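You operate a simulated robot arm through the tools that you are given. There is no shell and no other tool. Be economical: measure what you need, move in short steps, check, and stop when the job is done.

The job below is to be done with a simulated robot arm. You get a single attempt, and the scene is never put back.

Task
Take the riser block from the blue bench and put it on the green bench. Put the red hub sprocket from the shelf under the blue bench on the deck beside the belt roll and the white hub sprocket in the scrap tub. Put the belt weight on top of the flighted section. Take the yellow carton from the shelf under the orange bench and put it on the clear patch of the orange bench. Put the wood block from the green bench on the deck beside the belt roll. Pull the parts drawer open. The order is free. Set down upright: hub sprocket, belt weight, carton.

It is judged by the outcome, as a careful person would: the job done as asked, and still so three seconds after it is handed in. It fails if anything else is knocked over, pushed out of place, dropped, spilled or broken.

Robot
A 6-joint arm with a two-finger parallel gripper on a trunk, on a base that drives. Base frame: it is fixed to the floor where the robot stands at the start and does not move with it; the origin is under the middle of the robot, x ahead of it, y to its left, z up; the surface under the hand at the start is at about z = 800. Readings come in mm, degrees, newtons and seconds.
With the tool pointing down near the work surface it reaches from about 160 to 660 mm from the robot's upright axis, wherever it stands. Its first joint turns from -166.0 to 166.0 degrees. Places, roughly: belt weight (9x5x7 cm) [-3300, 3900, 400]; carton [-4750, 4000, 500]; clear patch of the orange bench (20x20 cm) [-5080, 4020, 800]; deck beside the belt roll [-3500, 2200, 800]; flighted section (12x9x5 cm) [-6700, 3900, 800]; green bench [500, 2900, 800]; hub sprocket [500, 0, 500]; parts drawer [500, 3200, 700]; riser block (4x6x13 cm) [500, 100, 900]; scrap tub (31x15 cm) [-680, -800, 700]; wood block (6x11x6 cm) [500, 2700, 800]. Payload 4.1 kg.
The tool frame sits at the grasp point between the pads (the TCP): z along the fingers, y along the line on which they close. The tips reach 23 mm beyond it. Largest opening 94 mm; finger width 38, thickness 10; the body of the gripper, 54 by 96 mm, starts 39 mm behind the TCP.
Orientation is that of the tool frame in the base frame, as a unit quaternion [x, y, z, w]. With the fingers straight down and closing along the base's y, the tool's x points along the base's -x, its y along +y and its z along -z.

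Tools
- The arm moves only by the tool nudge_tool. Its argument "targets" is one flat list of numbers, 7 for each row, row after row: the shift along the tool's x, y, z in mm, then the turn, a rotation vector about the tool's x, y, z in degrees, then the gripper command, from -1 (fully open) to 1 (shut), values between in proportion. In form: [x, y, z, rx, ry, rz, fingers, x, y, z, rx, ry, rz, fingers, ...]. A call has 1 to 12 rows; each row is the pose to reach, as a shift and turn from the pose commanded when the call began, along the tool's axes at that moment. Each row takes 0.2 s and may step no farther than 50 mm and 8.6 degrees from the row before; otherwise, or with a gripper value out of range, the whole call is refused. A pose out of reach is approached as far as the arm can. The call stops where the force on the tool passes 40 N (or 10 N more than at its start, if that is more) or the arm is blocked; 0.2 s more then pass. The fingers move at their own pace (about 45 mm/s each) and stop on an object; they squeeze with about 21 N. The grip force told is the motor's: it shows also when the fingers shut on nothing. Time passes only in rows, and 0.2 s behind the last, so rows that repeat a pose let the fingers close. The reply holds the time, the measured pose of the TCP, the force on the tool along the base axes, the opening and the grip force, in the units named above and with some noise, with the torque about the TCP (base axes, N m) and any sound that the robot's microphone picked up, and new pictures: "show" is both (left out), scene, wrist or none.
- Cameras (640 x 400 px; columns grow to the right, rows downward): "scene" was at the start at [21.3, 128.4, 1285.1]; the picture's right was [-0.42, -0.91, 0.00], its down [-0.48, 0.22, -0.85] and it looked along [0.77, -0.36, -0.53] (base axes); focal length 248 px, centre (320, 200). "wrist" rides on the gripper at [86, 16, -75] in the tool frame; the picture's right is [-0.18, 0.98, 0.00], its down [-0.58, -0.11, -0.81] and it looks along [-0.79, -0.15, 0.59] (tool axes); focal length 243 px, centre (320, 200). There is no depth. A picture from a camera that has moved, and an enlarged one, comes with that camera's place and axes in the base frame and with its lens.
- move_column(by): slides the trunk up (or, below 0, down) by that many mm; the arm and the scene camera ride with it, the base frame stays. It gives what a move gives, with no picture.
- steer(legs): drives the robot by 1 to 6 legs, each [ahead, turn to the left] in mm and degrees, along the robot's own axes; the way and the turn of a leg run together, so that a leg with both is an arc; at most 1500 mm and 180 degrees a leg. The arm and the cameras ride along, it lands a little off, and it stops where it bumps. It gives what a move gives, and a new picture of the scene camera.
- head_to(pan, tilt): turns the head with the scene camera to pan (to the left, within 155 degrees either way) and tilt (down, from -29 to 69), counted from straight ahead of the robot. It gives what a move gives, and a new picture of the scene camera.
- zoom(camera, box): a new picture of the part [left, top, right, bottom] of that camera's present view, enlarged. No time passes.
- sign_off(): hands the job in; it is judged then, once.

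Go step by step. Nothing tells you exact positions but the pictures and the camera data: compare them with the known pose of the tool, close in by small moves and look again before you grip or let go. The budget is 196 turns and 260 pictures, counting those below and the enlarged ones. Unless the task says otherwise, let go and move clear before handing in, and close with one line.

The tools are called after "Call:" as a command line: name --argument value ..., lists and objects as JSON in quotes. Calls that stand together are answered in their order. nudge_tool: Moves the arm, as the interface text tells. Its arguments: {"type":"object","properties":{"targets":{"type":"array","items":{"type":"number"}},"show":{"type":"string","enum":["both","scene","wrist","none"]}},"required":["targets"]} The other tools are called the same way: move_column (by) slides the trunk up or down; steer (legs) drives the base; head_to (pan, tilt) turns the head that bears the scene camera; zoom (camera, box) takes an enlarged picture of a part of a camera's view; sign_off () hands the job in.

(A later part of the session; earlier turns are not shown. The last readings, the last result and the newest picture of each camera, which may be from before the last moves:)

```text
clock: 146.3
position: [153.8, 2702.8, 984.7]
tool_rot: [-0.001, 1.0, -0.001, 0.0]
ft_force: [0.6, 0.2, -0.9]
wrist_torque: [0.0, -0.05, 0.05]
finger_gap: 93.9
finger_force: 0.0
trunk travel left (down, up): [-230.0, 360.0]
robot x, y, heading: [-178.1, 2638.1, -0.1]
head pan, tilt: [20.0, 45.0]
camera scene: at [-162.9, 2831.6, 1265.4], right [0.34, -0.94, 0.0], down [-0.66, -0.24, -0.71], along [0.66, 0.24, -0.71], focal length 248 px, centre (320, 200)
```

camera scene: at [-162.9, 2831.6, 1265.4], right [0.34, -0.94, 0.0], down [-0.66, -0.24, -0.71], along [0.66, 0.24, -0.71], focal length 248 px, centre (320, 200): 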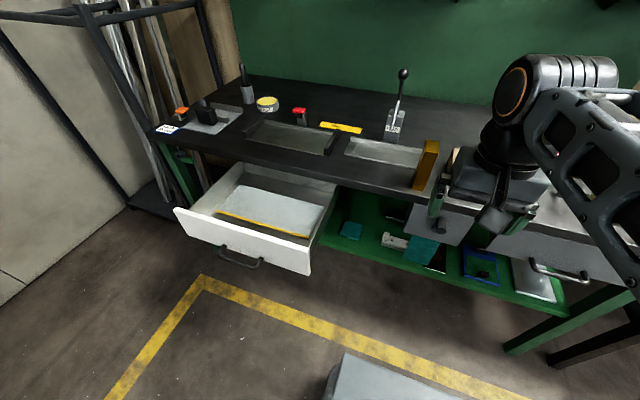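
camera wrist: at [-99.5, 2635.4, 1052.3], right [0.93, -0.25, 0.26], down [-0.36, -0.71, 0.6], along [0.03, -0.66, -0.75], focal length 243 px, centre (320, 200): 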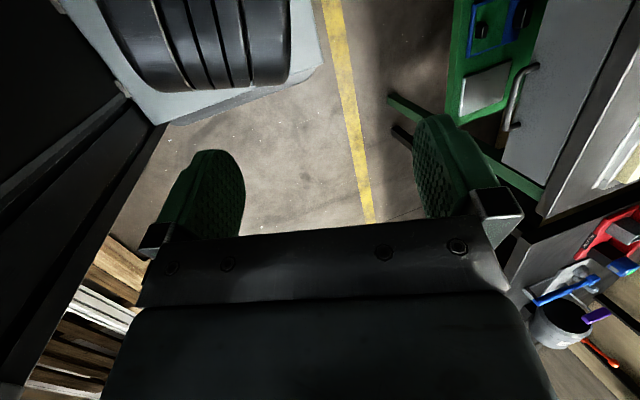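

Arm is in the standard pose. Drive 150 mm forward and look at the wood block.

Call:
steer --legs '[[150, 0]]'

Call:
nudge_tool --targets '[-40, -25, 0, 0, 0, 0, -1, -80, -52, 0, 0, 0, 0, -1, -110, -52, 20, 0, 0, 0, -1]' --show "wrist"

```text
clock: 147.7
position: [304.7, 2703.3, 985.6]
tool_rot: [0.0, 1.0, 0.0, 0.001]
ft_force: [0.5, 0.3, 0.3]
wrist_torque: [0.01, 0.02, -0.03]
finger_gap: 93.8
finger_force: 0.0
trunk travel left (down, up): [-230.0, 360.0]
robot x, y, heading: [-27.5, 2639.4, 0.2]
head pan, tilt: [20.0, 45.0]
camera scene: at [-12.6, 2831.7, 1265.4], right [0.34, -0.94, 0.0], down [-0.66, -0.24, -0.71], along [0.66, 0.24, -0.71], focal length 248 px, centre (320, 200)
```

scene: 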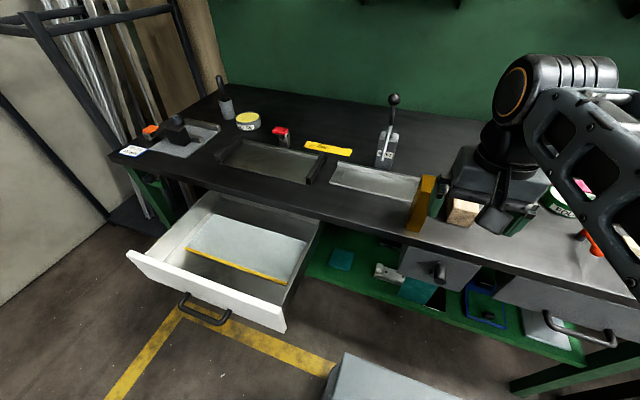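

```text
clock: 148.4
position: [416.3, 2647.8, 967.5]
tool_rot: [0.001, 1.0, 0.0, 0.001]
ft_force: [-0.9, -0.1, 0.4]
wrist_torque: [0.0, -0.05, 0.03]
finger_gap: 93.9
finger_force: 0.0
trunk travel left (down, up): [-230.0, 360.0]
robot x, y, heading: [-28.1, 2637.3, 0.3]
head pan, tilt: [20.0, 45.0]
camera wrist: at [328.5, 2664.7, 1042.0], right [0.18, 0.98, 0.0], down [0.58, -0.11, 0.81], along [0.79, -0.15, -0.59], focal length 243 px, centre (320, 200)
```

wrist: 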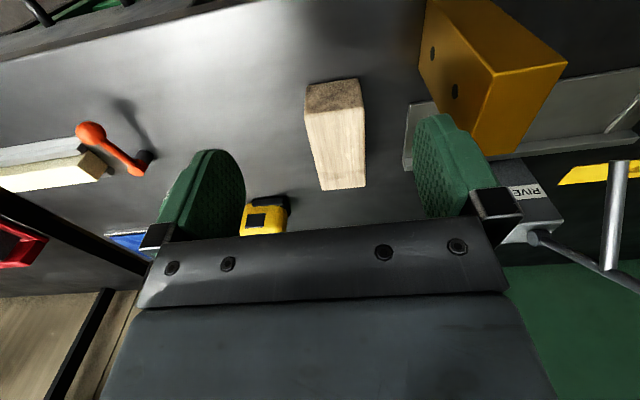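

Wood block centre (502, 2652), yaw ≈ −2.5°. Descend and grip.

Call:
nudge_tool --targets '[-42, 2, 15, 0, 0, 2.4, -1, -84, 4, 30, 0, 0, 2.4, -1, -84, 4, 70, 0, 0, 2.4, -1, -84, 4, 105, 0, 0, 2.4, -1, -84, 4, 130, 0, 0, 2.4, -1]' --show "wrist"

```text
clock: 149.7
position: [498.7, 2653.3, 835.5]
tool_rot: [0.021, 1.0, -0.001, 0.001]
ft_force: [-0.3, -0.3, -0.2]
wrist_torque: [-0.01, -0.03, 0.01]
finger_gap: 94.1
finger_force: 0.0
trunk travel left (down, up): [-230.0, 360.0]
robot x, y, heading: [-26.6, 2639.1, 0.3]
head pan, tilt: [20.0, 45.0]
camera wrist: at [412.0, 2674.6, 910.2], right [0.22, 0.97, 0.0], down [0.58, -0.13, 0.81], along [0.79, -0.18, -0.59], focal length 243 px, centre (320, 200)
```

wrist: 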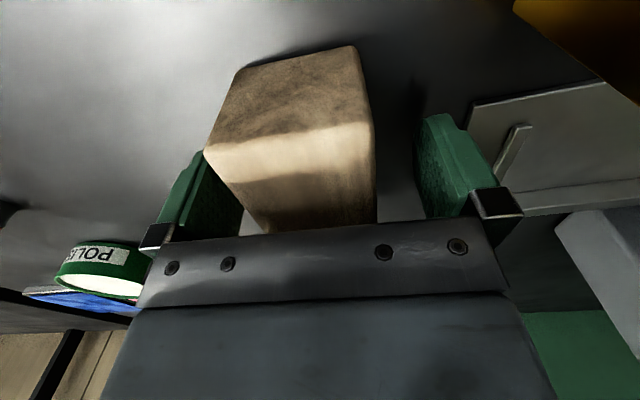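

Slightly off-centre; shift 6 mm and close, then lift.

Call:
nudge_tool --targets '[0, -6, 0, 0, 0, 0, -1, 0, -6, 0, 0, 0, 0, 1, 0, -6, 0, 0, 0, 0, 1, 0, -6, 0, 0, 0, 0, 1, 0, -6, 0, 0, 0, 0, 1]' --show "none"

Call:
nudge_tool --targets '[0, 0, -40, 0, 0, 0, 1, 0, 0, -85, 0, 0, 0, 1, 40, 0, -125, 0, 0, 0, 1, 80, 0, -150, 0, 0, 0, 1, 125, 0, -160, 0, 0, 0, 1]' --show "wrist"

```text
clock: 150.8
position: [497.9, 2647.8, 835.8]
tool_rot: [0.021, 1.0, 0.0, 0.0]
ft_force: [-0.3, 0.3, 0.2]
wrist_torque: [0.03, -0.04, 0.02]
finger_gap: 54.8
finger_force: 20.8
trunk travel left (down, up): [-230.0, 360.0]
robot x, y, heading: [-28.4, 2639.1, 0.0]
head pan, tilt: [20.0, 45.0]
```

```text
refused: row 3 steps farther than a row can; nothing moved
```

Call:
nudge_tool --targets '[0, 0, -40, 0, 0, 0, 1, 0, 0, -85, 0, 0, 0, 1, 25, 0, -120, 0, 0, 0, 1, 65, 0, -145, 0, 0, 0, 1, 110, 0, -155, 0, 0, 0, 1]' --show "wrist"

```text
clock: 152.1
position: [388.7, 2653.1, 991.8]
tool_rot: [0.02, 1.0, -0.001, 0.0]
ft_force: [0.4, -0.2, -2.4]
wrist_torque: [0.03, 0.05, 0.04]
finger_gap: 55.0
finger_force: 21.2
trunk travel left (down, up): [-230.0, 360.0]
robot x, y, heading: [-29.7, 2637.3, 0.1]
head pan, tilt: [20.0, 45.0]
camera wrist: at [303.5, 2673.9, 1066.6], right [0.22, 0.97, 0.0], down [0.58, -0.13, 0.81], along [0.79, -0.18, -0.59], focal length 243 px, centre (320, 200)
```

wrist: 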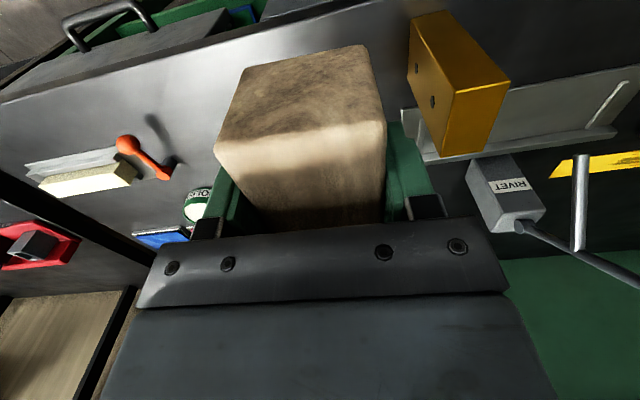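

Wood gripped and lifted; riser undisturbed. Back away, turn to face the far side, and look at the route.

Call:
steer --legs '[[-350, 0], [0, 90]]'

Call:
head_to --pan 80 --tilt 15

Call:
head_to --pan 30 --tilt 15

```text
clock: 158.0
position: [-375.1, 3054.1, 993.5]
tool_rot: [-0.681, 0.733, -0.001, 0.0]
ft_force: [0.3, 0.3, -1.7]
wrist_torque: [-0.02, 0.02, 0.01]
finger_gap: 54.9
finger_force: 20.8
trunk travel left (down, up): [-230.0, 360.0]
robot x, y, heading: [-372.8, 2636.0, 88.3]
head pan, tilt: [20.0, 45.0]
camera scene: at [-565.5, 2658.2, 1265.4], right [0.95, 0.31, 0.0], down [0.22, -0.67, -0.71], along [-0.22, 0.67, -0.71], focal length 248 px, centre (320, 200)
```

scene: 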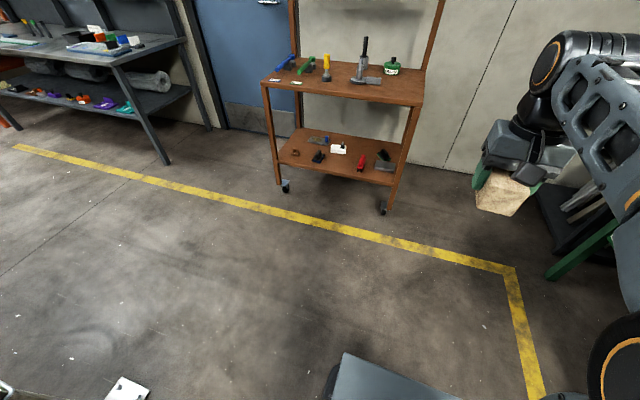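

```text
clock: 159.3
position: [-375.9, 3055.1, 991.9]
tool_rot: [-0.681, 0.732, -0.001, 0.0]
ft_force: [-0.9, 0.2, -2.6]
wrist_torque: [-0.02, -0.01, -0.01]
finger_gap: 55.1
finger_force: 21.0
trunk travel left (down, up): [-230.0, 360.0]
robot x, y, heading: [-371.9, 2636.0, 88.3]
head pan, tilt: [80.0, 15.0]
camera scene: at [-631.5, 2600.1, 1312.2], right [0.2, 0.98, 0.0], down [0.25, -0.05, -0.97], along [-0.95, 0.2, -0.26], focal length 248 px, centre (320, 200)
```

scene: 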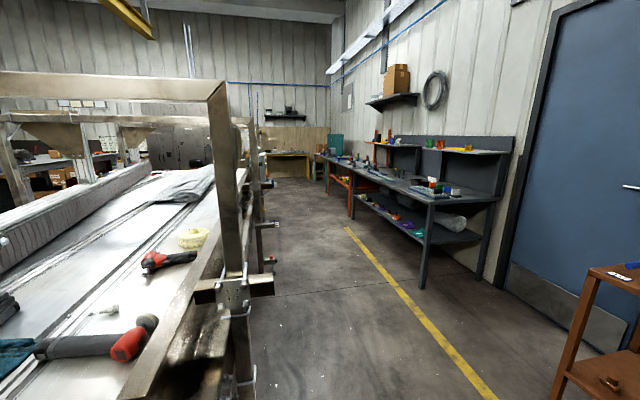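

```text
clock: 160.5
position: [-374.0, 3053.9, 992.4]
tool_rot: [-0.681, 0.733, -0.001, 0.0]
ft_force: [0.1, -0.6, -1.4]
wrist_torque: [0.01, 0.01, -0.01]
finger_gap: 54.7
finger_force: 21.1
trunk travel left (down, up): [-230.0, 360.0]
robot x, y, heading: [-372.5, 2638.8, 88.4]
head pan, tilt: [30.0, 15.0]
camera scene: at [-584.3, 2663.3, 1312.2], right [0.88, 0.47, 0.0], down [0.12, -0.23, -0.97], along [-0.46, 0.85, -0.26], focal length 248 px, centre (320, 200)
```

scene: 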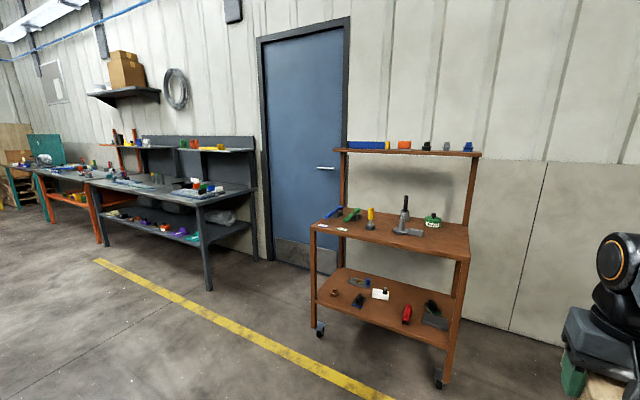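

The aisle runs west between the conveyor (north edge y≈2420) and the wall benches (gray, orange, green). I'll drive along y≈3000 to about x=−3100 and look.

Call:
steer --legs '[[360, 0], [0, 91.6], [1500, 0], [900, 0]]'

Call:
head_to --pan 50 --tilt 30

```text
clock: 178.0
position: [-3170.3, 2902.2, 992.6]
tool_rot: [1.0, -0.002, 0.0, -0.001]
ft_force: [0.0, 0.0, -2.5]
wrist_torque: [-0.01, -0.06, -0.02]
finger_gap: 54.9
finger_force: 20.8
trunk travel left (down, up): [-230.0, 360.0]
robot x, y, heading: [-2752.0, 2933.0, -178.0]
head pan, tilt: [30.0, 15.0]
camera scene: at [-2764.9, 2720.4, 1312.2], right [-0.53, 0.85, 0.0], down [0.22, 0.14, -0.97], along [-0.82, -0.52, -0.26], focal length 248 px, centre (320, 200)
```

scene: 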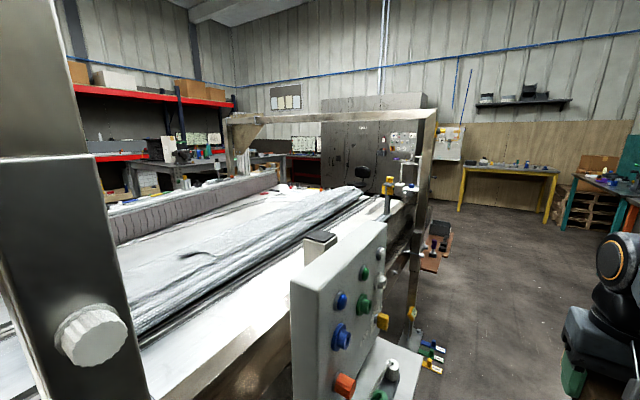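

```text
clock: 178.8
position: [-3169.9, 2903.6, 992.1]
tool_rot: [1.0, -0.002, 0.0, -0.001]
ft_force: [0.9, 0.5, -1.5]
wrist_torque: [0.02, -0.04, 0.0]
finger_gap: 54.8
finger_force: 21.1
trunk travel left (down, up): [-230.0, 360.0]
robot x, y, heading: [-2751.3, 2934.0, -177.9]
head pan, tilt: [50.0, 30.0]
camera scene: at [-2741.4, 2698.7, 1288.0], right [-0.79, 0.61, 0.0], down [0.31, 0.39, -0.87], along [-0.53, -0.68, -0.5], focal length 248 px, centre (320, 200)
```

scene: 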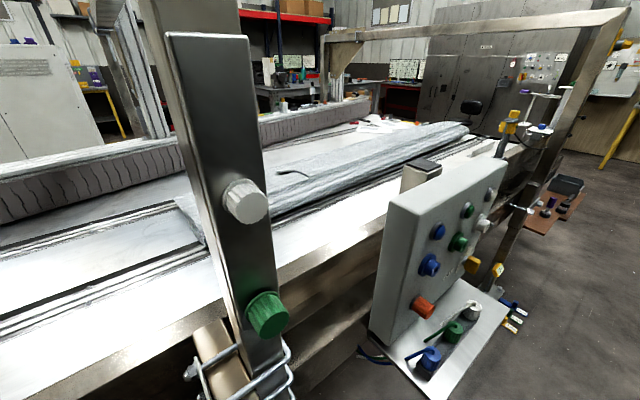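

The belt roll is the long grey roll; a control box juts out at x −2990…−3235. I'll go past it to x≈−3600 with more clearance, then face the conveyor.

Call:
steer --legs '[[0, -15], [860, 0], [0, 103]]'

Call:
head_to --pan 10 --tilt 35

```text
clock: 188.6
position: [-3559.9, 2699.9, 993.0]
tool_rot: [0.717, 0.697, -0.001, -0.001]
ft_force: [-0.1, 0.2, -1.3]
wrist_torque: [0.03, 0.03, -0.02]
finger_gap: 54.9
finger_force: 21.9
trunk travel left (down, up): [-230.0, 360.0]
robot x, y, heading: [-3577.8, 3118.9, -89.1]
head pan, tilt: [50.0, 30.0]
camera scene: at [-3345.8, 3124.5, 1288.0], right [-0.63, -0.78, 0.0], down [-0.39, 0.32, -0.87], along [0.67, -0.55, -0.5], focal length 248 px, centre (320, 200)
```

scene: 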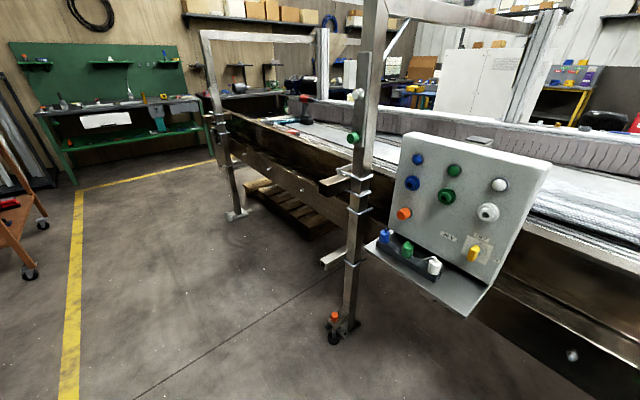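

```text
clock: 189.7
position: [-3560.5, 2701.1, 993.3]
tool_rot: [0.717, 0.697, -0.001, 0.0]
ft_force: [-0.7, 0.7, -0.6]
wrist_torque: [0.01, 0.02, -0.03]
finger_gap: 54.8
finger_force: 20.8
trunk travel left (down, up): [-230.0, 360.0]
robot x, y, heading: [-3583.0, 3115.8, -89.1]
head pan, tilt: [10.0, 35.0]
camera scene: at [-3399.3, 3095.1, 1280.2], right [-0.98, -0.19, 0.0], down [-0.11, 0.56, -0.82], along [0.15, -0.8, -0.57], focal length 248 px, centre (320, 200)
```

scene: 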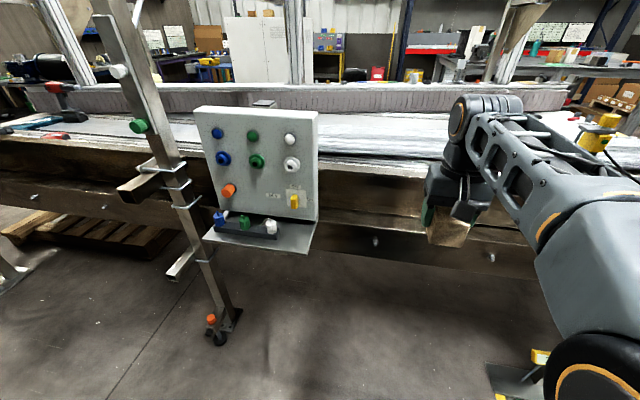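

I'll drive forward 250 mm and look down on the deck with the wrist camera.

Call:
steer --legs '[[250, 0]]'

Call:
nudge_tool --targets '[0, 0, -40, 0, 0, 0, 1]' --show "wrist"

```text
clock: 191.5
position: [-3555.2, 2450.3, 991.5]
tool_rot: [0.716, 0.698, -0.001, -0.001]
ft_force: [-0.4, 1.1, -1.0]
wrist_torque: [-0.02, 0.0, -0.04]
finger_gap: 55.1
finger_force: 21.1
trunk travel left (down, up): [-230.0, 360.0]
robot x, y, heading: [-3579.2, 2868.4, -89.1]
head pan, tilt: [10.0, 35.0]
camera scene: at [-3395.3, 2845.7, 1280.2], right [-0.98, -0.19, 0.0], down [-0.11, 0.56, -0.82], along [0.16, -0.8, -0.57], focal length 248 px, centre (320, 200)
```

scene: 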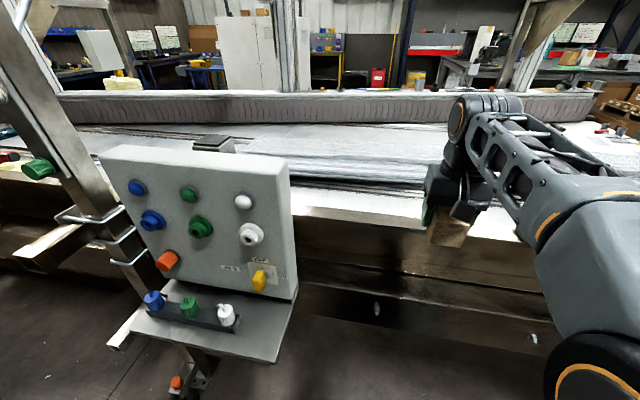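

```text
clock: 191.9
position: [-3554.3, 2452.0, 1030.9]
tool_rot: [0.715, 0.699, -0.001, -0.002]
ft_force: [0.2, -0.1, -1.8]
wrist_torque: [0.01, -0.01, 0.01]
finger_gap: 54.9
finger_force: 20.8
trunk travel left (down, up): [-230.0, 360.0]
robot x, y, heading: [-3576.2, 2867.1, -89.0]
head pan, tilt: [10.0, 35.0]
camera wrist: at [-3537.3, 2538.3, 1106.1], right [0.98, -0.21, 0.0], down [-0.12, -0.58, 0.81], along [-0.17, -0.79, -0.59], focal length 243 px, centre (320, 200)
```

wrist: 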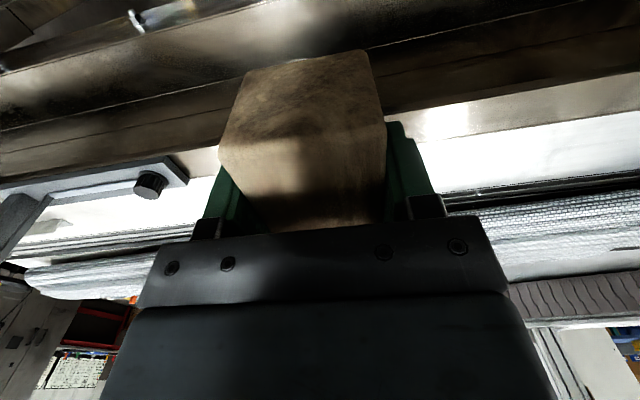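

The white deck strip spans y≈2090–2245 here. I'll drive 130 mm closer and carry the wood over to about (−3435, 2168).

Call:
steer --legs '[[130, 0]]'

Call:
nudge_tool --targets '[-15, 40, 0, 0, 0, 0, 1, -40, 80, 10, 0, 0, 0, 1, -70, 118, 20, 0, 0, 0, 1, -110, 118, 40, 0, 0, 0, 1, -148, 118, 60, 0, 0, 0, 1]' --show "both"

```text
clock: 193.2
position: [-3554.0, 2320.0, 1031.6]
tool_rot: [0.717, 0.697, -0.001, -0.001]
ft_force: [-0.4, 0.2, -1.9]
wrist_torque: [-0.01, 0.03, -0.01]
finger_gap: 54.9
finger_force: 21.0
trunk travel left (down, up): [-230.0, 360.0]
robot x, y, heading: [-3572.3, 2735.4, -89.4]
head pan, tilt: [10.0, 35.0]
camera scene: at [-3393.1, 2712.5, 1280.2], right [-0.98, -0.19, 0.0], down [-0.11, 0.56, -0.82], along [0.16, -0.8, -0.57], focal length 248 px, centre (320, 200)
```

scene: 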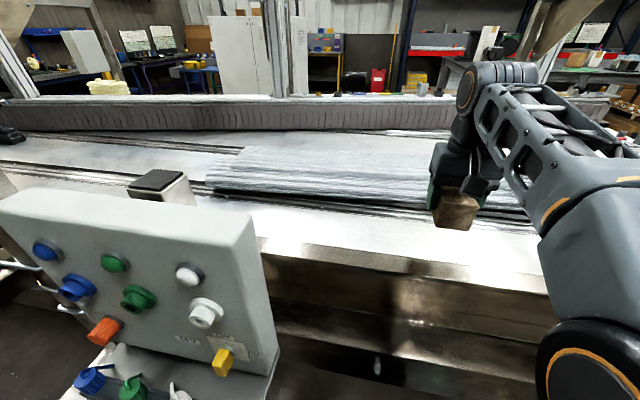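

```text
clock: 194.4
position: [-3440.7, 2165.7, 968.8]
tool_rot: [0.716, 0.698, -0.001, -0.001]
ft_force: [-0.4, 0.8, -1.0]
wrist_torque: [-0.01, 0.0, 0.01]
finger_gap: 55.2
finger_force: 20.8
trunk travel left (down, up): [-230.0, 360.0]
robot x, y, heading: [-3575.9, 2733.4, -89.1]
head pan, tilt: [10.0, 35.0]
camera scene: at [-3393.0, 2712.5, 1280.2], right [-0.98, -0.19, 0.0], down [-0.11, 0.56, -0.82], along [0.16, -0.8, -0.57], focal length 248 px, centre (320, 200)
camera wrist: at [-3422.8, 2253.0, 1043.8], right [0.98, -0.21, 0.0], down [-0.12, -0.58, 0.81], along [-0.17, -0.79, -0.59], focal length 243 px, centre (320, 200)
```

scene: 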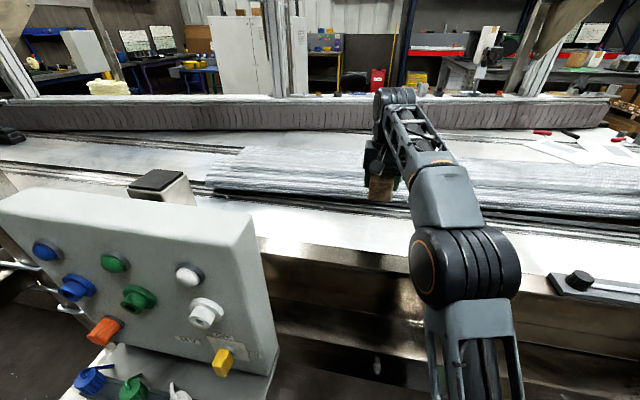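
wrist: 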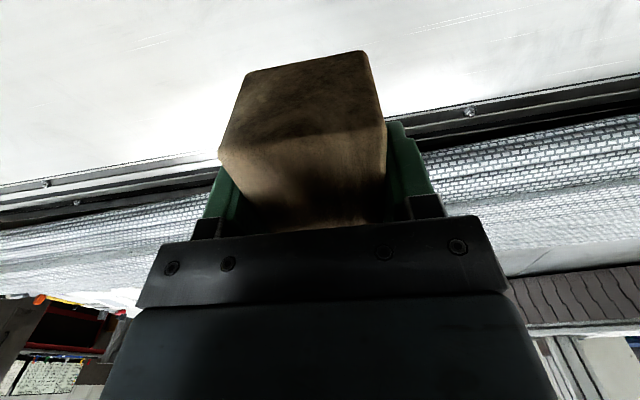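

Clear white deck beneath (y≈2060–2245). Lower the wood.

Call:
nudge_tool --targets '[0, 0, 40, 0, 0, 0, 1, 0, 0, 80, 0, 0, 0, 1, 0, 0, 110, 0, 0, 0, 1, 0, 0, 125, 0, 0, 0, 1, 0, 0, 129, 0, 0, 0, 1]' --show "none"

```text
clock: 195.6
position: [-3440.4, 2168.2, 841.8]
tool_rot: [0.716, 0.698, -0.001, -0.001]
ft_force: [-0.6, -0.1, -1.8]
wrist_torque: [0.01, 0.02, 0.01]
finger_gap: 54.9
finger_force: 20.6
trunk travel left (down, up): [-230.0, 360.0]
robot x, y, heading: [-3575.4, 2737.4, -89.2]
head pan, tilt: [10.0, 35.0]
```

Call:
nudge_tool --targets '[0, 0, 3, 0, 0, 0, 1, 0, 0, 6, 0, 0, 0, 1, 0, 0, 8, 0, 0, 0, 1]' --show "wrist"

```text
clock: 196.4
position: [-3439.5, 2166.7, 833.7]
tool_rot: [0.717, 0.698, 0.0, 0.0]
ft_force: [0.4, 0.0, -1.6]
wrist_torque: [0.02, 0.02, 0.02]
finger_gap: 54.9
finger_force: 21.5
trunk travel left (down, up): [-230.0, 360.0]
robot x, y, heading: [-3574.9, 2736.6, -89.2]
head pan, tilt: [10.0, 35.0]
camera wrist: at [-3421.8, 2253.3, 908.9], right [0.98, -0.21, 0.0], down [-0.12, -0.58, 0.81], along [-0.17, -0.79, -0.59], focal length 243 px, centre (320, 200)
```

wrist: 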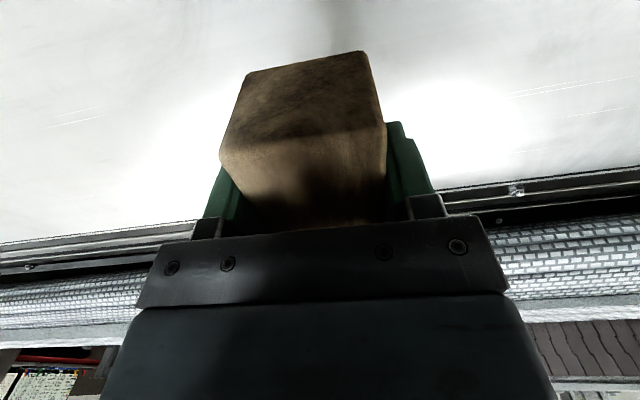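

Call:
nudge_tool --targets '[0, 0, 3, 0, 0, 0, 1, 0, 0, 6, 0, 0, 0, 1]' --show "none"

Call:
nudge_tool --targets '[0, 0, 3, 0, 0, 0, 1, 0, 0, 6, 0, 0, 0, 1]' --show "none"

```text
clock: 197.0
position: [-3440.0, 2167.7, 828.4]
tool_rot: [0.716, 0.698, -0.002, -0.001]
ft_force: [-0.2, 0.9, -3.0]
wrist_torque: [-0.01, 0.02, 0.01]
finger_gap: 55.1
finger_force: 20.9
trunk travel left (down, up): [-230.0, 360.0]
robot x, y, heading: [-3576.8, 2734.6, -89.4]
head pan, tilt: [10.0, 35.0]
```

```text
clock: 197.6
position: [-3439.8, 2166.7, 822.8]
tool_rot: [0.716, 0.698, 0.0, -0.001]
ft_force: [-0.1, 0.1, -1.1]
wrist_torque: [0.03, 0.0, -0.01]
finger_gap: 54.8
finger_force: 21.2
trunk travel left (down, up): [-230.0, 360.0]
robot x, y, heading: [-3578.3, 2734.5, -89.3]
head pan, tilt: [10.0, 35.0]
```

Call:
nudge_tool --targets '[0, 0, 3, 0, 0, 0, 1, 0, 0, 6, 0, 0, 0, 1, 0, 0, 9, 0, 0, 0, 1, 0, 0, 12, 0, 0, 0, 1]' --show "scene"

Call:
zoom --camera "scene" --box '[320, 120, 480, 220]'

```text
clock: 198.6
position: [-3439.7, 2167.4, 810.5]
tool_rot: [0.716, 0.698, 0.0, 0.0]
ft_force: [-0.2, 0.1, -1.9]
wrist_torque: [0.01, -0.05, 0.0]
finger_gap: 55.0
finger_force: 20.8
trunk travel left (down, up): [-230.0, 360.0]
robot x, y, heading: [-3579.5, 2737.3, -89.2]
head pan, tilt: [10.0, 35.0]
camera scene: at [-3393.0, 2712.2, 1280.2], right [-0.98, -0.19, 0.0], down [-0.11, 0.56, -0.82], along [0.16, -0.8, -0.57], focal length 248 px, centre (320, 200)
```

scene: 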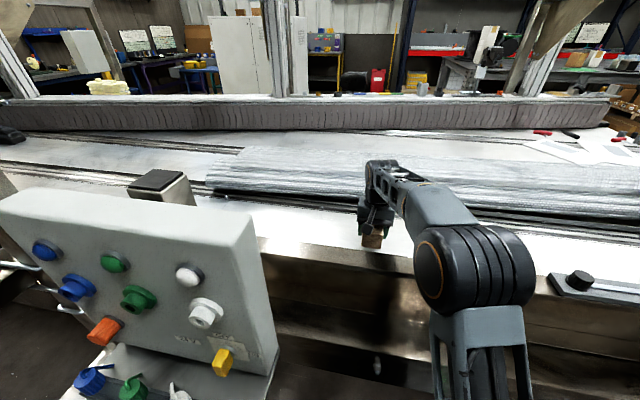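

```text
4.00 times, centred on (400, 170) of scene
camera zoom: at [-3393.0, 2712.2, 1280.2], right [-0.98, -0.19, 0.0], down [-0.11, 0.56, -0.82], along [0.16, -0.8, -0.57], focal length 992 px, centre (0, 320)
```

zoom: 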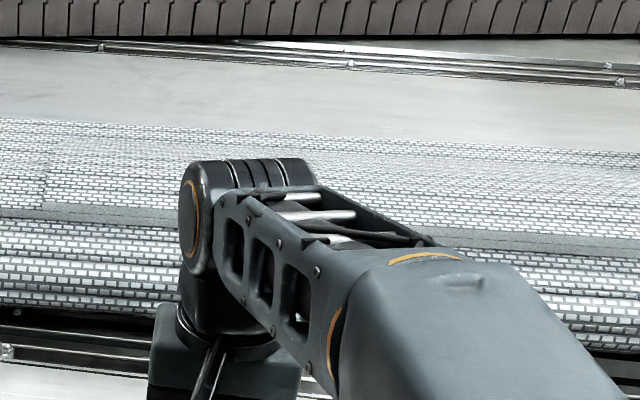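

Triangulating again, the deck is at about z=750 with the strip y≈2020–2200. Shift 25 mm inward and keep lowering.

Call:
nudge_tool --targets '[-25, 0, 0, 0, 0, 0, 1, -25, 0, 5, 0, 0, 0, 1, -25, 0, 10, 0, 0, 0, 1, -25, 0, 14, 0, 0, 0, 1, -25, 0, 18, 0, 0, 0, 1]' --show "wrist"

```text
clock: 199.8
position: [-3440.2, 2143.3, 792.2]
tool_rot: [0.716, 0.698, -0.001, 0.0]
ft_force: [0.9, 0.2, -2.8]
wrist_torque: [0.0, 0.02, 0.03]
finger_gap: 54.8
finger_force: 21.6
trunk travel left (down, up): [-230.0, 360.0]
robot x, y, heading: [-3573.9, 2740.2, -89.2]
head pan, tilt: [10.0, 35.0]
camera wrist: at [-3422.1, 2229.2, 867.2], right [0.98, -0.21, 0.0], down [-0.12, -0.58, 0.81], along [-0.17, -0.79, -0.59], focal length 243 px, centre (320, 200)
```

wrist: 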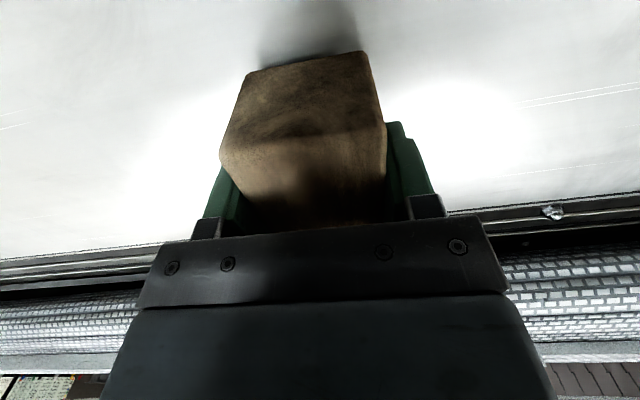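

Shadow is closing in. Continue in small steps.

Call:
nudge_tool --targets '[0, 0, 3, 0, 0, 0, 1, 0, 0, 6, 0, 0, 0, 1, 0, 0, 8, 0, 0, 0, 1]' --show "none"

Call:
nudge_tool --targets '[0, 0, 2, 0, 0, 0, 1, 0, 0, 4, 0, 0, 0, 1]' --show "none"

```text
clock: 200.6
position: [-3440.2, 2142.5, 784.9]
tool_rot: [0.716, 0.698, -0.001, 0.0]
ft_force: [1.4, -1.1, 4.4]
wrist_torque: [0.19, -0.22, -0.03]
finger_gap: 54.9
finger_force: 20.8
trunk travel left (down, up): [-230.0, 360.0]
robot x, y, heading: [-3574.9, 2737.6, -88.9]
head pan, tilt: [10.0, 35.0]
```

```text
clock: 201.2
position: [-3442.7, 2144.6, 782.9]
tool_rot: [0.717, 0.697, -0.002, 0.001]
ft_force: [0.4, -2.3, 20.4]
wrist_torque: [-0.14, -0.15, -0.01]
finger_gap: 55.0
finger_force: 21.7
trunk travel left (down, up): [-230.0, 360.0]
robot x, y, heading: [-3574.2, 2736.2, -89.1]
head pan, tilt: [10.0, 35.0]
```

Contact at TCP 785 (deck z≈749). Release and rise.

Call:
nudge_tool --targets '[0, 0, -3, 0, 0, 0, 0, 0, 0, -3, 0, 0, 0, -1, 0, 0, -3, 0, 0, 0, -1, 0, 0, -45, 0, 0, 0, -1, 0, 0, -90, 0, 0, 0, -1, 20, 0, -135, 0, 0, 0, -1, 60, 0, -165, 0, 0, 0, -1, 105, 0, -185, 0, 0, 0, -1, 150, 0, -200, 0, 0, 0, -1]' --show "both"

```text
clock: 203.2
position: [-3436.4, 2292.8, 979.2]
tool_rot: [0.716, 0.698, -0.001, -0.002]
ft_force: [0.2, -1.2, 0.2]
wrist_torque: [0.05, -0.01, 0.01]
finger_gap: 94.0
finger_force: 0.2
trunk travel left (down, up): [-230.0, 360.0]
robot x, y, heading: [-3576.5, 2734.2, -89.0]
head pan, tilt: [10.0, 35.0]
camera scene: at [-3393.0, 2712.0, 1280.1], right [-0.98, -0.19, 0.0], down [-0.11, 0.56, -0.82], along [0.16, -0.8, -0.57], focal length 248 px, centre (320, 200)
camera wrist: at [-3417.4, 2380.1, 1054.0], right [0.98, -0.21, 0.0], down [-0.12, -0.58, 0.81], along [-0.17, -0.79, -0.59], focal length 243 px, centre (320, 200)
```

scene: 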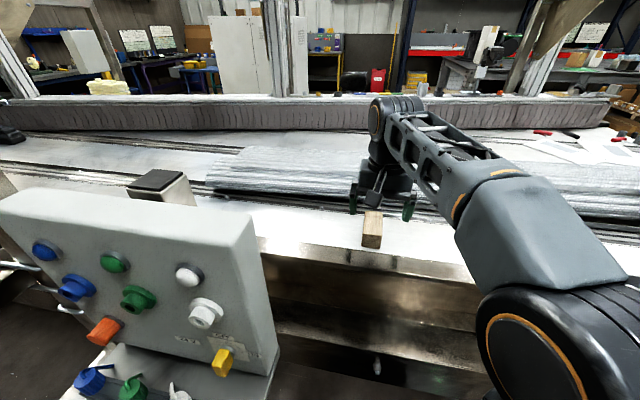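
wrist: 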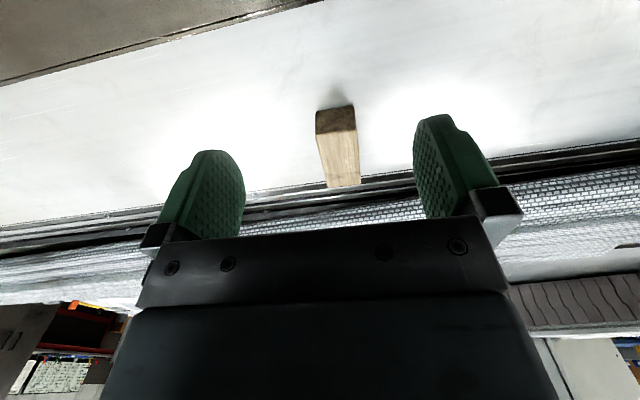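

Wood block placed on the deck. Next the belt weight on the shelf of the gray bench; drive there and look.

Call:
steer --legs '[[-380, 0], [0, 89], [330, 0], [0, 90]]'

Call:
head_to --pan 0 --tilt 35

```text
clock: 214.9
position: [-3362.9, 3550.8, 979.8]
tool_rot: [-0.678, 0.735, -0.001, 0.0]
ft_force: [0.4, 0.6, 0.1]
wrist_torque: [0.0, 0.05, 0.0]
finger_gap: 94.2
finger_force: 0.0
trunk travel left (down, up): [-230.0, 360.0]
robot x, y, heading: [-3248.7, 3100.6, 88.0]
head pan, tilt: [10.0, 35.0]
camera scene: at [-3428.2, 3134.4, 1280.2], right [0.99, 0.14, 0.0], down [0.08, -0.57, -0.82], along [-0.11, 0.81, -0.57], focal length 248 px, centre (320, 200)
```

scene: 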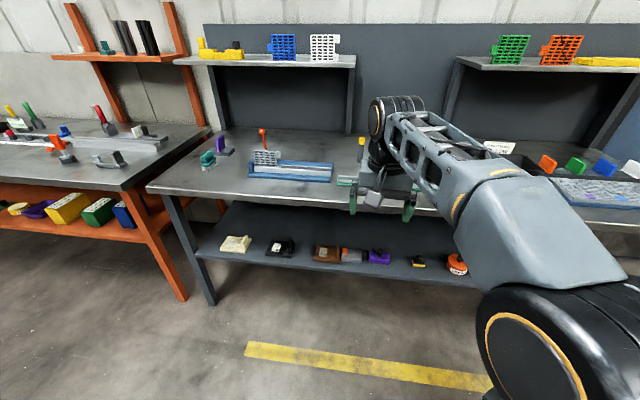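

```text
clock: 215.6
position: [-3363.2, 3551.3, 979.2]
tool_rot: [-0.678, 0.735, -0.001, 0.001]
ft_force: [-0.6, 0.5, 1.1]
wrist_torque: [-0.02, -0.02, -0.02]
finger_gap: 94.0
finger_force: 0.0
trunk travel left (down, up): [-230.0, 360.0]
robot x, y, heading: [-3246.0, 3099.1, 88.0]
head pan, tilt: [0.0, 35.0]
camera scene: at [-3412.9, 3135.1, 1280.2], right [1.0, -0.04, 0.0], down [-0.02, -0.57, -0.82], along [0.03, 0.82, -0.57], focal length 248 px, centre (320, 200)
```

scene: 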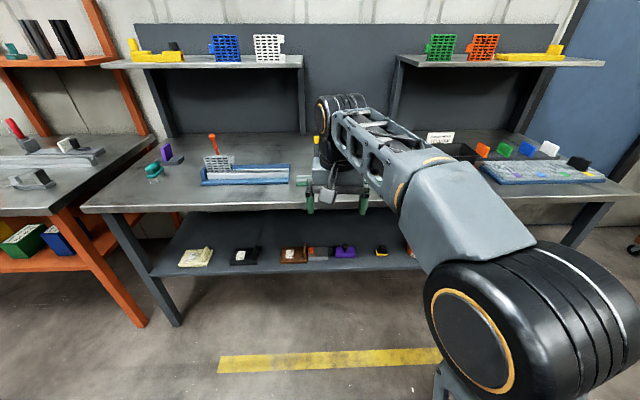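

Call:
zoom --camera "scene" --box '[160, 210, 440, 290]'

```text
2.29 times, centred on (300, 250) of scene
camera zoom: at [-3412.9, 3135.1, 1280.2], right [1.0, -0.04, 0.0], down [-0.02, -0.57, -0.82], along [0.03, 0.82, -0.57], focal length 567 px, centre (366, 86)
```

zoom: 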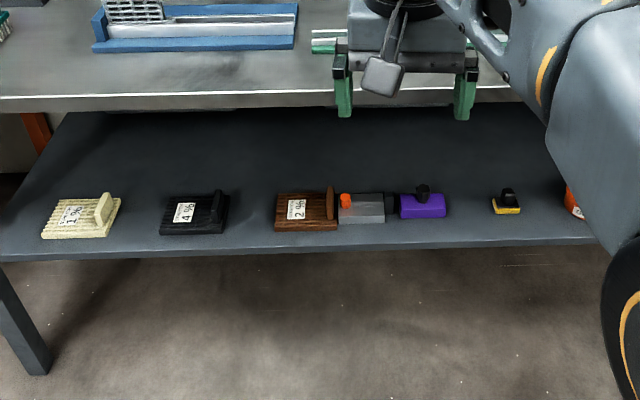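

The purple block with a black knob at about (−3270, 3930) fits the belt weight (9 cm wide). Lower the trunk for a better view.

Call:
move_column --by -200

Call:
head_to --pan -15 --tilt 30

Call:
zoom --camera "scene" --box '[140, 150, 400, 310]'

```text
clock: 217.8
position: [-3362.3, 3550.8, 780.1]
tool_rot: [-0.678, 0.735, -0.001, 0.0]
ft_force: [0.3, 0.6, 0.6]
wrist_torque: [-0.01, 0.01, 0.04]
finger_gap: 94.0
finger_force: 0.0
trunk travel left (down, up): [-30.0, 560.0]
robot x, y, heading: [-3247.0, 3102.1, 87.9]
head pan, tilt: [0.0, 35.0]
```

```text
clock: 218.6
position: [-3362.2, 3549.2, 779.5]
tool_rot: [-0.678, 0.735, 0.0, 0.001]
ft_force: [0.5, 0.7, -0.8]
wrist_torque: [0.0, -0.04, -0.01]
finger_gap: 93.6
finger_force: 0.1
trunk travel left (down, up): [-30.0, 560.0]
robot x, y, heading: [-3247.0, 3099.5, 88.0]
head pan, tilt: [-15.0, 30.0]
camera scene: at [-3389.5, 3133.5, 1088.0], right [0.96, -0.3, 0.0], down [-0.15, -0.48, -0.87], along [0.26, 0.83, -0.5], focal length 248 px, centre (320, 200)
```

scene: 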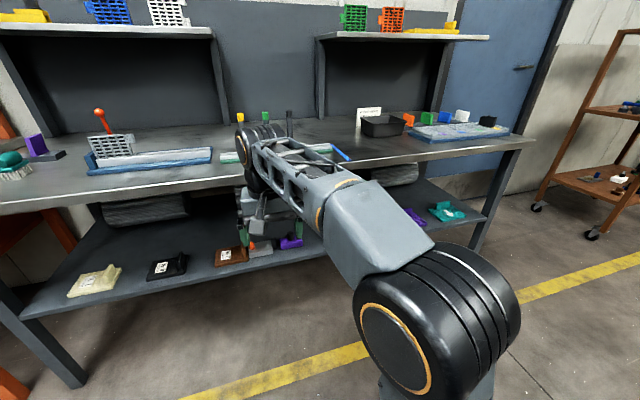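

```text
2.46 times, centred on (270, 230) of scene
camera zoom: at [-3389.5, 3133.5, 1088.0], right [0.96, -0.3, 0.0], down [-0.15, -0.48, -0.87], along [0.26, 0.83, -0.5], focal length 611 px, centre (443, 126)
```

zoom: 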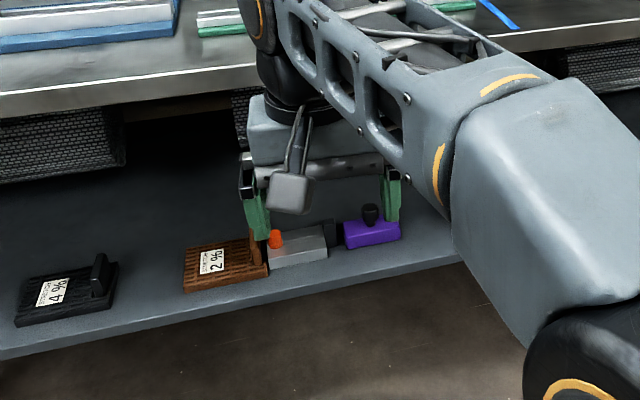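

Call:
nudge_tool --targets '[0, 0, 50, 0, 0, 0, -1, 0, 0, 100, 0, 0, 0, -1, 0, 0, 140, 0, 0, 0, -1]' --show "wrist"

```text
clock: 219.3
position: [-3361.9, 3551.3, 640.9]
tool_rot: [-0.678, 0.735, 0.0, 0.001]
ft_force: [0.6, 0.2, 0.6]
wrist_torque: [-0.01, 0.04, 0.02]
finger_gap: 93.9
finger_force: 0.0
trunk travel left (down, up): [-30.0, 560.0]
robot x, y, heading: [-3249.1, 3100.8, 87.9]
head pan, tilt: [-15.0, 30.0]
camera wrist: at [-3385.8, 3467.0, 715.1], right [-0.96, 0.26, 0.0], down [0.15, 0.57, 0.81], along [0.21, 0.78, -0.59], focal length 243 px, centre (320, 200)
```

wrist: 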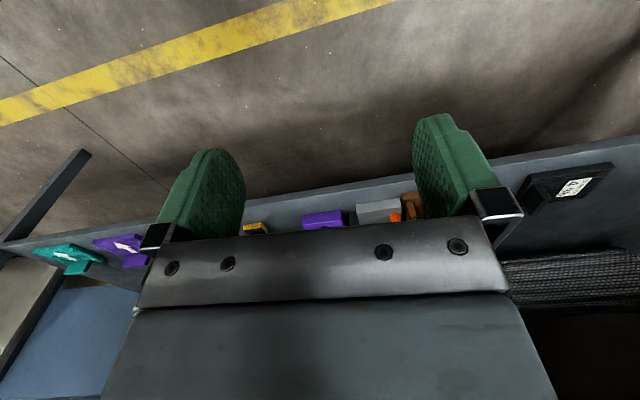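

Call:
zoom --camera "wrist" --box '[230, 170, 430, 245]'

```text
3.20 times, centred on (330, 208) of wrist
camera zoom: at [-3385.8, 3467.0, 715.1], right [-0.96, 0.26, 0.0], down [0.15, 0.57, 0.81], along [0.21, 0.78, -0.59], focal length 776 px, centre (288, 176)
```

zoom: 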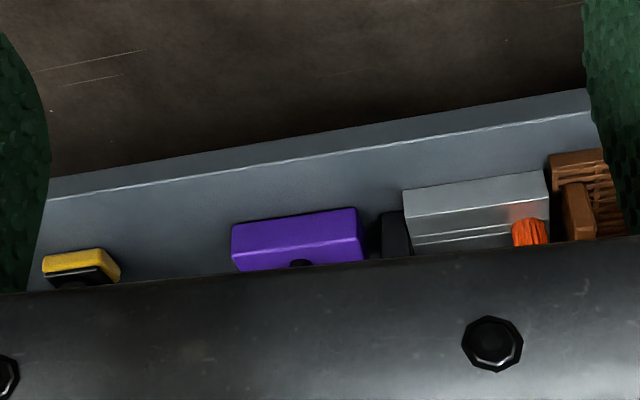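

Purple weight: front edge y≈3932, x −3217…−3312, shelf z≈400, knob about (−3265, 3957). I'll grip its knob with the tool pitched about 40°. First centre the arm (its plane is 57.6 mm left of the axis), then pitch and lower.

Call:
nudge_tool --targets '[0, -28, 0, 0, 0, -1.3, -1, 0, -57, 0, 0, 0, -2.6, -1]' --show "none"

Call:
nudge_tool --targets '[-12, 0, 30, 0, -8, 0, -1, -24, 0, 60, 0, -16, 0, -1, -36, 0, 90, 0, -24, 0, -1, -48, 0, 125, 0, -32, 0, -1, -60, 0, 160, 0, -40, 0, -1]' --show "none"

Call:
steer --legs '[[0, -8], [200, 0], [0, 10]]'

Call:
nudge_tool --targets '[0, 0, 0, 0, 0, 0, -1]' --show "wrist"

```text
clock: 219.9
position: [-3304.5, 3546.7, 640.2]
tool_rot: [-0.695, 0.719, 0.001, 0.001]
ft_force: [0.1, -0.1, -0.4]
wrist_torque: [-0.04, 0.0, -0.02]
finger_gap: 94.0
finger_force: 0.1
trunk travel left (down, up): [-30.0, 560.0]
robot x, y, heading: [-3247.5, 3099.3, 87.9]
head pan, tilt: [-15.0, 30.0]
```

```text
clock: 221.2
position: [-3296.1, 3600.4, 499.6]
tool_rot: [-0.657, 0.689, 0.198, 0.232]
ft_force: [0.2, 0.0, 0.4]
wrist_torque: [0.02, 0.0, -0.01]
finger_gap: 94.0
finger_force: 0.0
out of reach, approached as far as the arm can: row 5
trunk travel left (down, up): [-30.0, 560.0]
robot x, y, heading: [-3245.8, 3099.8, 87.9]
head pan, tilt: [-15.0, 30.0]
```

```text
clock: 224.0
position: [-3280.1, 3793.8, 500.8]
tool_rot: [-0.67, 0.676, 0.202, 0.229]
ft_force: [-0.5, 0.2, -0.7]
wrist_torque: [0.01, 0.01, -0.04]
finger_gap: 94.0
finger_force: 0.0
trunk travel left (down, up): [-30.0, 560.0]
robot x, y, heading: [-3211.1, 3295.6, 89.8]
head pan, tilt: [-15.0, 30.0]
camera scene: at [-3355.9, 3323.7, 1088.0], right [0.97, -0.26, 0.0], down [-0.13, -0.48, -0.87], along [0.22, 0.84, -0.5], focal length 248 px, centre (320, 200)
```

scene: 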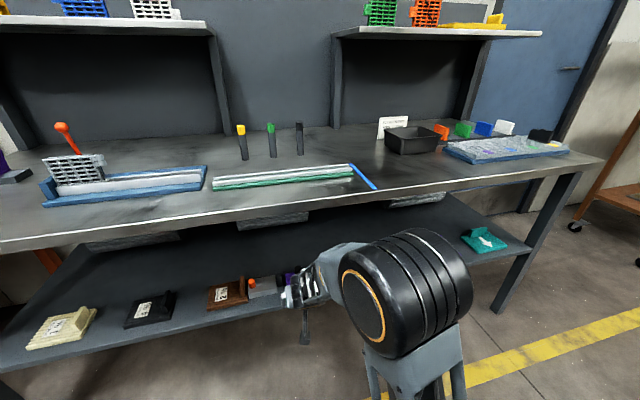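

```text
clock: 224.4
position: [-3280.1, 3793.4, 500.8]
tool_rot: [-0.67, 0.676, 0.203, 0.229]
ft_force: [0.4, -0.4, -0.7]
wrist_torque: [-0.03, 0.01, 0.0]
finger_gap: 94.1
finger_force: 0.0
trunk travel left (down, up): [-30.0, 560.0]
robot x, y, heading: [-3212.6, 3294.6, 90.0]
head pan, tilt: [-15.0, 30.0]
camera wrist: at [-3298.3, 3681.0, 509.8], right [-0.98, 0.17, 0.07], down [0.08, 0.0, 1.0], along [0.17, 0.99, -0.01], focal length 243 px, centre (320, 200)
```

wrist: 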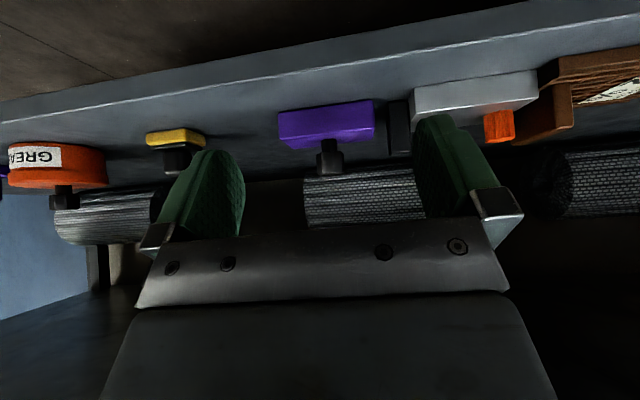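

Excellent view: knob at about (−3264, 3957), z 439–476. Approach along the tool axis with a 60 mm opening.

Call:
nudge_tool --targets '[-37, -4, 15, 0, 0, 0, -0.28, -74, -8, 35, 0, 0, 0, -0.28, -110, -12, 60, 0, 0, 0, -0.28, -110, -12, 85, 0, 0, 0, -0.28]' --show "wrist"

```text
clock: 225.4
position: [-3264.7, 3931.8, 497.4]
tool_rot: [-0.67, 0.676, 0.203, 0.23]
ft_force: [-0.5, -0.3, -0.6]
wrist_torque: [0.0, -0.01, -0.03]
finger_gap: 60.3
finger_force: 0.0
trunk travel left (down, up): [-30.0, 560.0]
robot x, y, heading: [-3208.7, 3298.1, 90.2]
head pan, tilt: [-15.0, 30.0]
camera wrist: at [-3283.2, 3819.6, 507.0], right [-0.98, 0.17, 0.08], down [0.08, 0.0, 1.0], along [0.17, 0.99, -0.01], focal length 243 px, centre (320, 200)
```

wrist: 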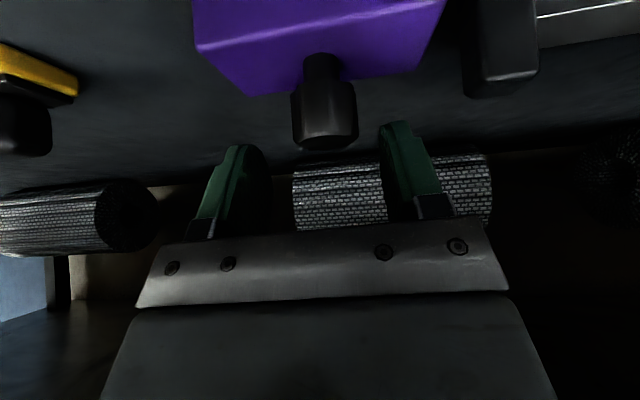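

Refined knob position: (−3268, 3930, 467). Move in and close.

Call:
nudge_tool --targets '[10, 2, 0, 0, 0, 0, -0.28, 19, 4, 14, 0, 0, 0, -0.28]' --show "wrist"

```text
clock: 226.0
position: [-3269.9, 3925.2, 478.7]
tool_rot: [-0.669, 0.676, 0.206, 0.232]
ft_force: [2.7, -8.9, 22.6]
wrist_torque: [-0.28, 0.68, 0.25]
finger_gap: 58.9
finger_force: 0.1
trunk travel left (down, up): [-30.0, 560.0]
robot x, y, heading: [-3214.1, 3299.7, 90.0]
head pan, tilt: [-15.0, 30.0]
camera wrist: at [-3288.3, 3813.0, 487.2], right [-0.98, 0.17, 0.08], down [0.08, -0.01, 1.0], along [0.17, 0.99, -0.01], focal length 243 px, centre (320, 200)
```

wrist: 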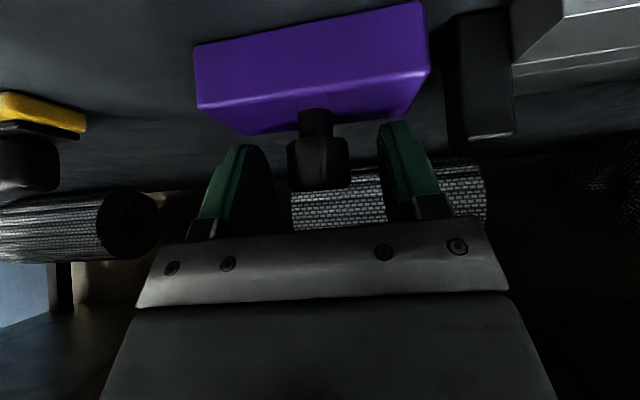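

Fingertips touch the block top; raise 4 mm and close on the knob.

Call:
nudge_tool --targets '[-3, 0, -4, 0, 0, 0, -0.28, -3, 0, -4, 0, 0, 0, 1, -3, 0, -4, 0, 0, 0, 1, -3, 0, -4, 0, 0, 0, 1, -3, 0, -4, 0, 0, 0, 1]' --show "wrist"

```text
clock: 227.2
position: [-3268.5, 3924.0, 477.8]
tool_rot: [-0.67, 0.676, 0.203, 0.23]
ft_force: [-4.3, -2.9, 5.7]
wrist_torque: [-0.08, 0.75, 0.03]
finger_gap: 28.6
finger_force: 20.8
trunk travel left (down, up): [-30.0, 560.0]
robot x, y, heading: [-3214.3, 3292.8, 89.9]
head pan, tilt: [-15.0, 30.0]
camera wrist: at [-3287.3, 3812.2, 487.9], right [-0.98, 0.17, 0.08], down [0.08, 0.0, 1.0], along [0.17, 0.99, -0.01], focal length 243 px, centre (320, 200)
```

wrist: 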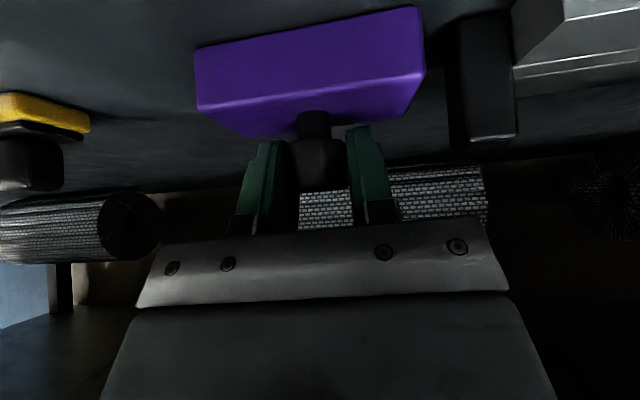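

Gripped. Lift 25 mm and check that it comes level.

Call:
nudge_tool --targets '[-7, 0, -10, 0, 0, 0, 1, -15, 0, -20, 0, 0, 0, 1, -15, 0, -20, 0, 0, 0, 1]' --show "wrist"

```text
clock: 228.0
position: [-3267.6, 3924.9, 502.7]
tool_rot: [-0.67, 0.676, 0.203, 0.228]
ft_force: [-0.2, 0.2, -7.3]
wrist_torque: [0.04, -0.03, -0.01]
finger_gap: 27.7
finger_force: 20.9
trunk travel left (down, up): [-30.0, 560.0]
robot x, y, heading: [-3209.5, 3296.8, 90.1]
head pan, tilt: [-15.0, 30.0]
camera wrist: at [-3287.5, 3812.7, 513.0], right [-0.98, 0.17, 0.07], down [0.08, 0.0, 1.0], along [0.17, 0.99, -0.02], focal length 243 px, centre (320, 200)
```

wrist: 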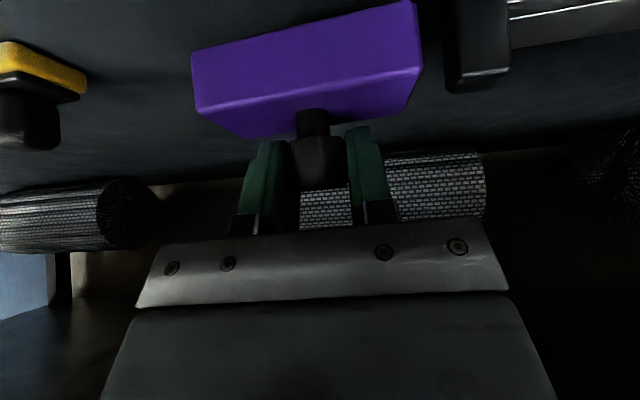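

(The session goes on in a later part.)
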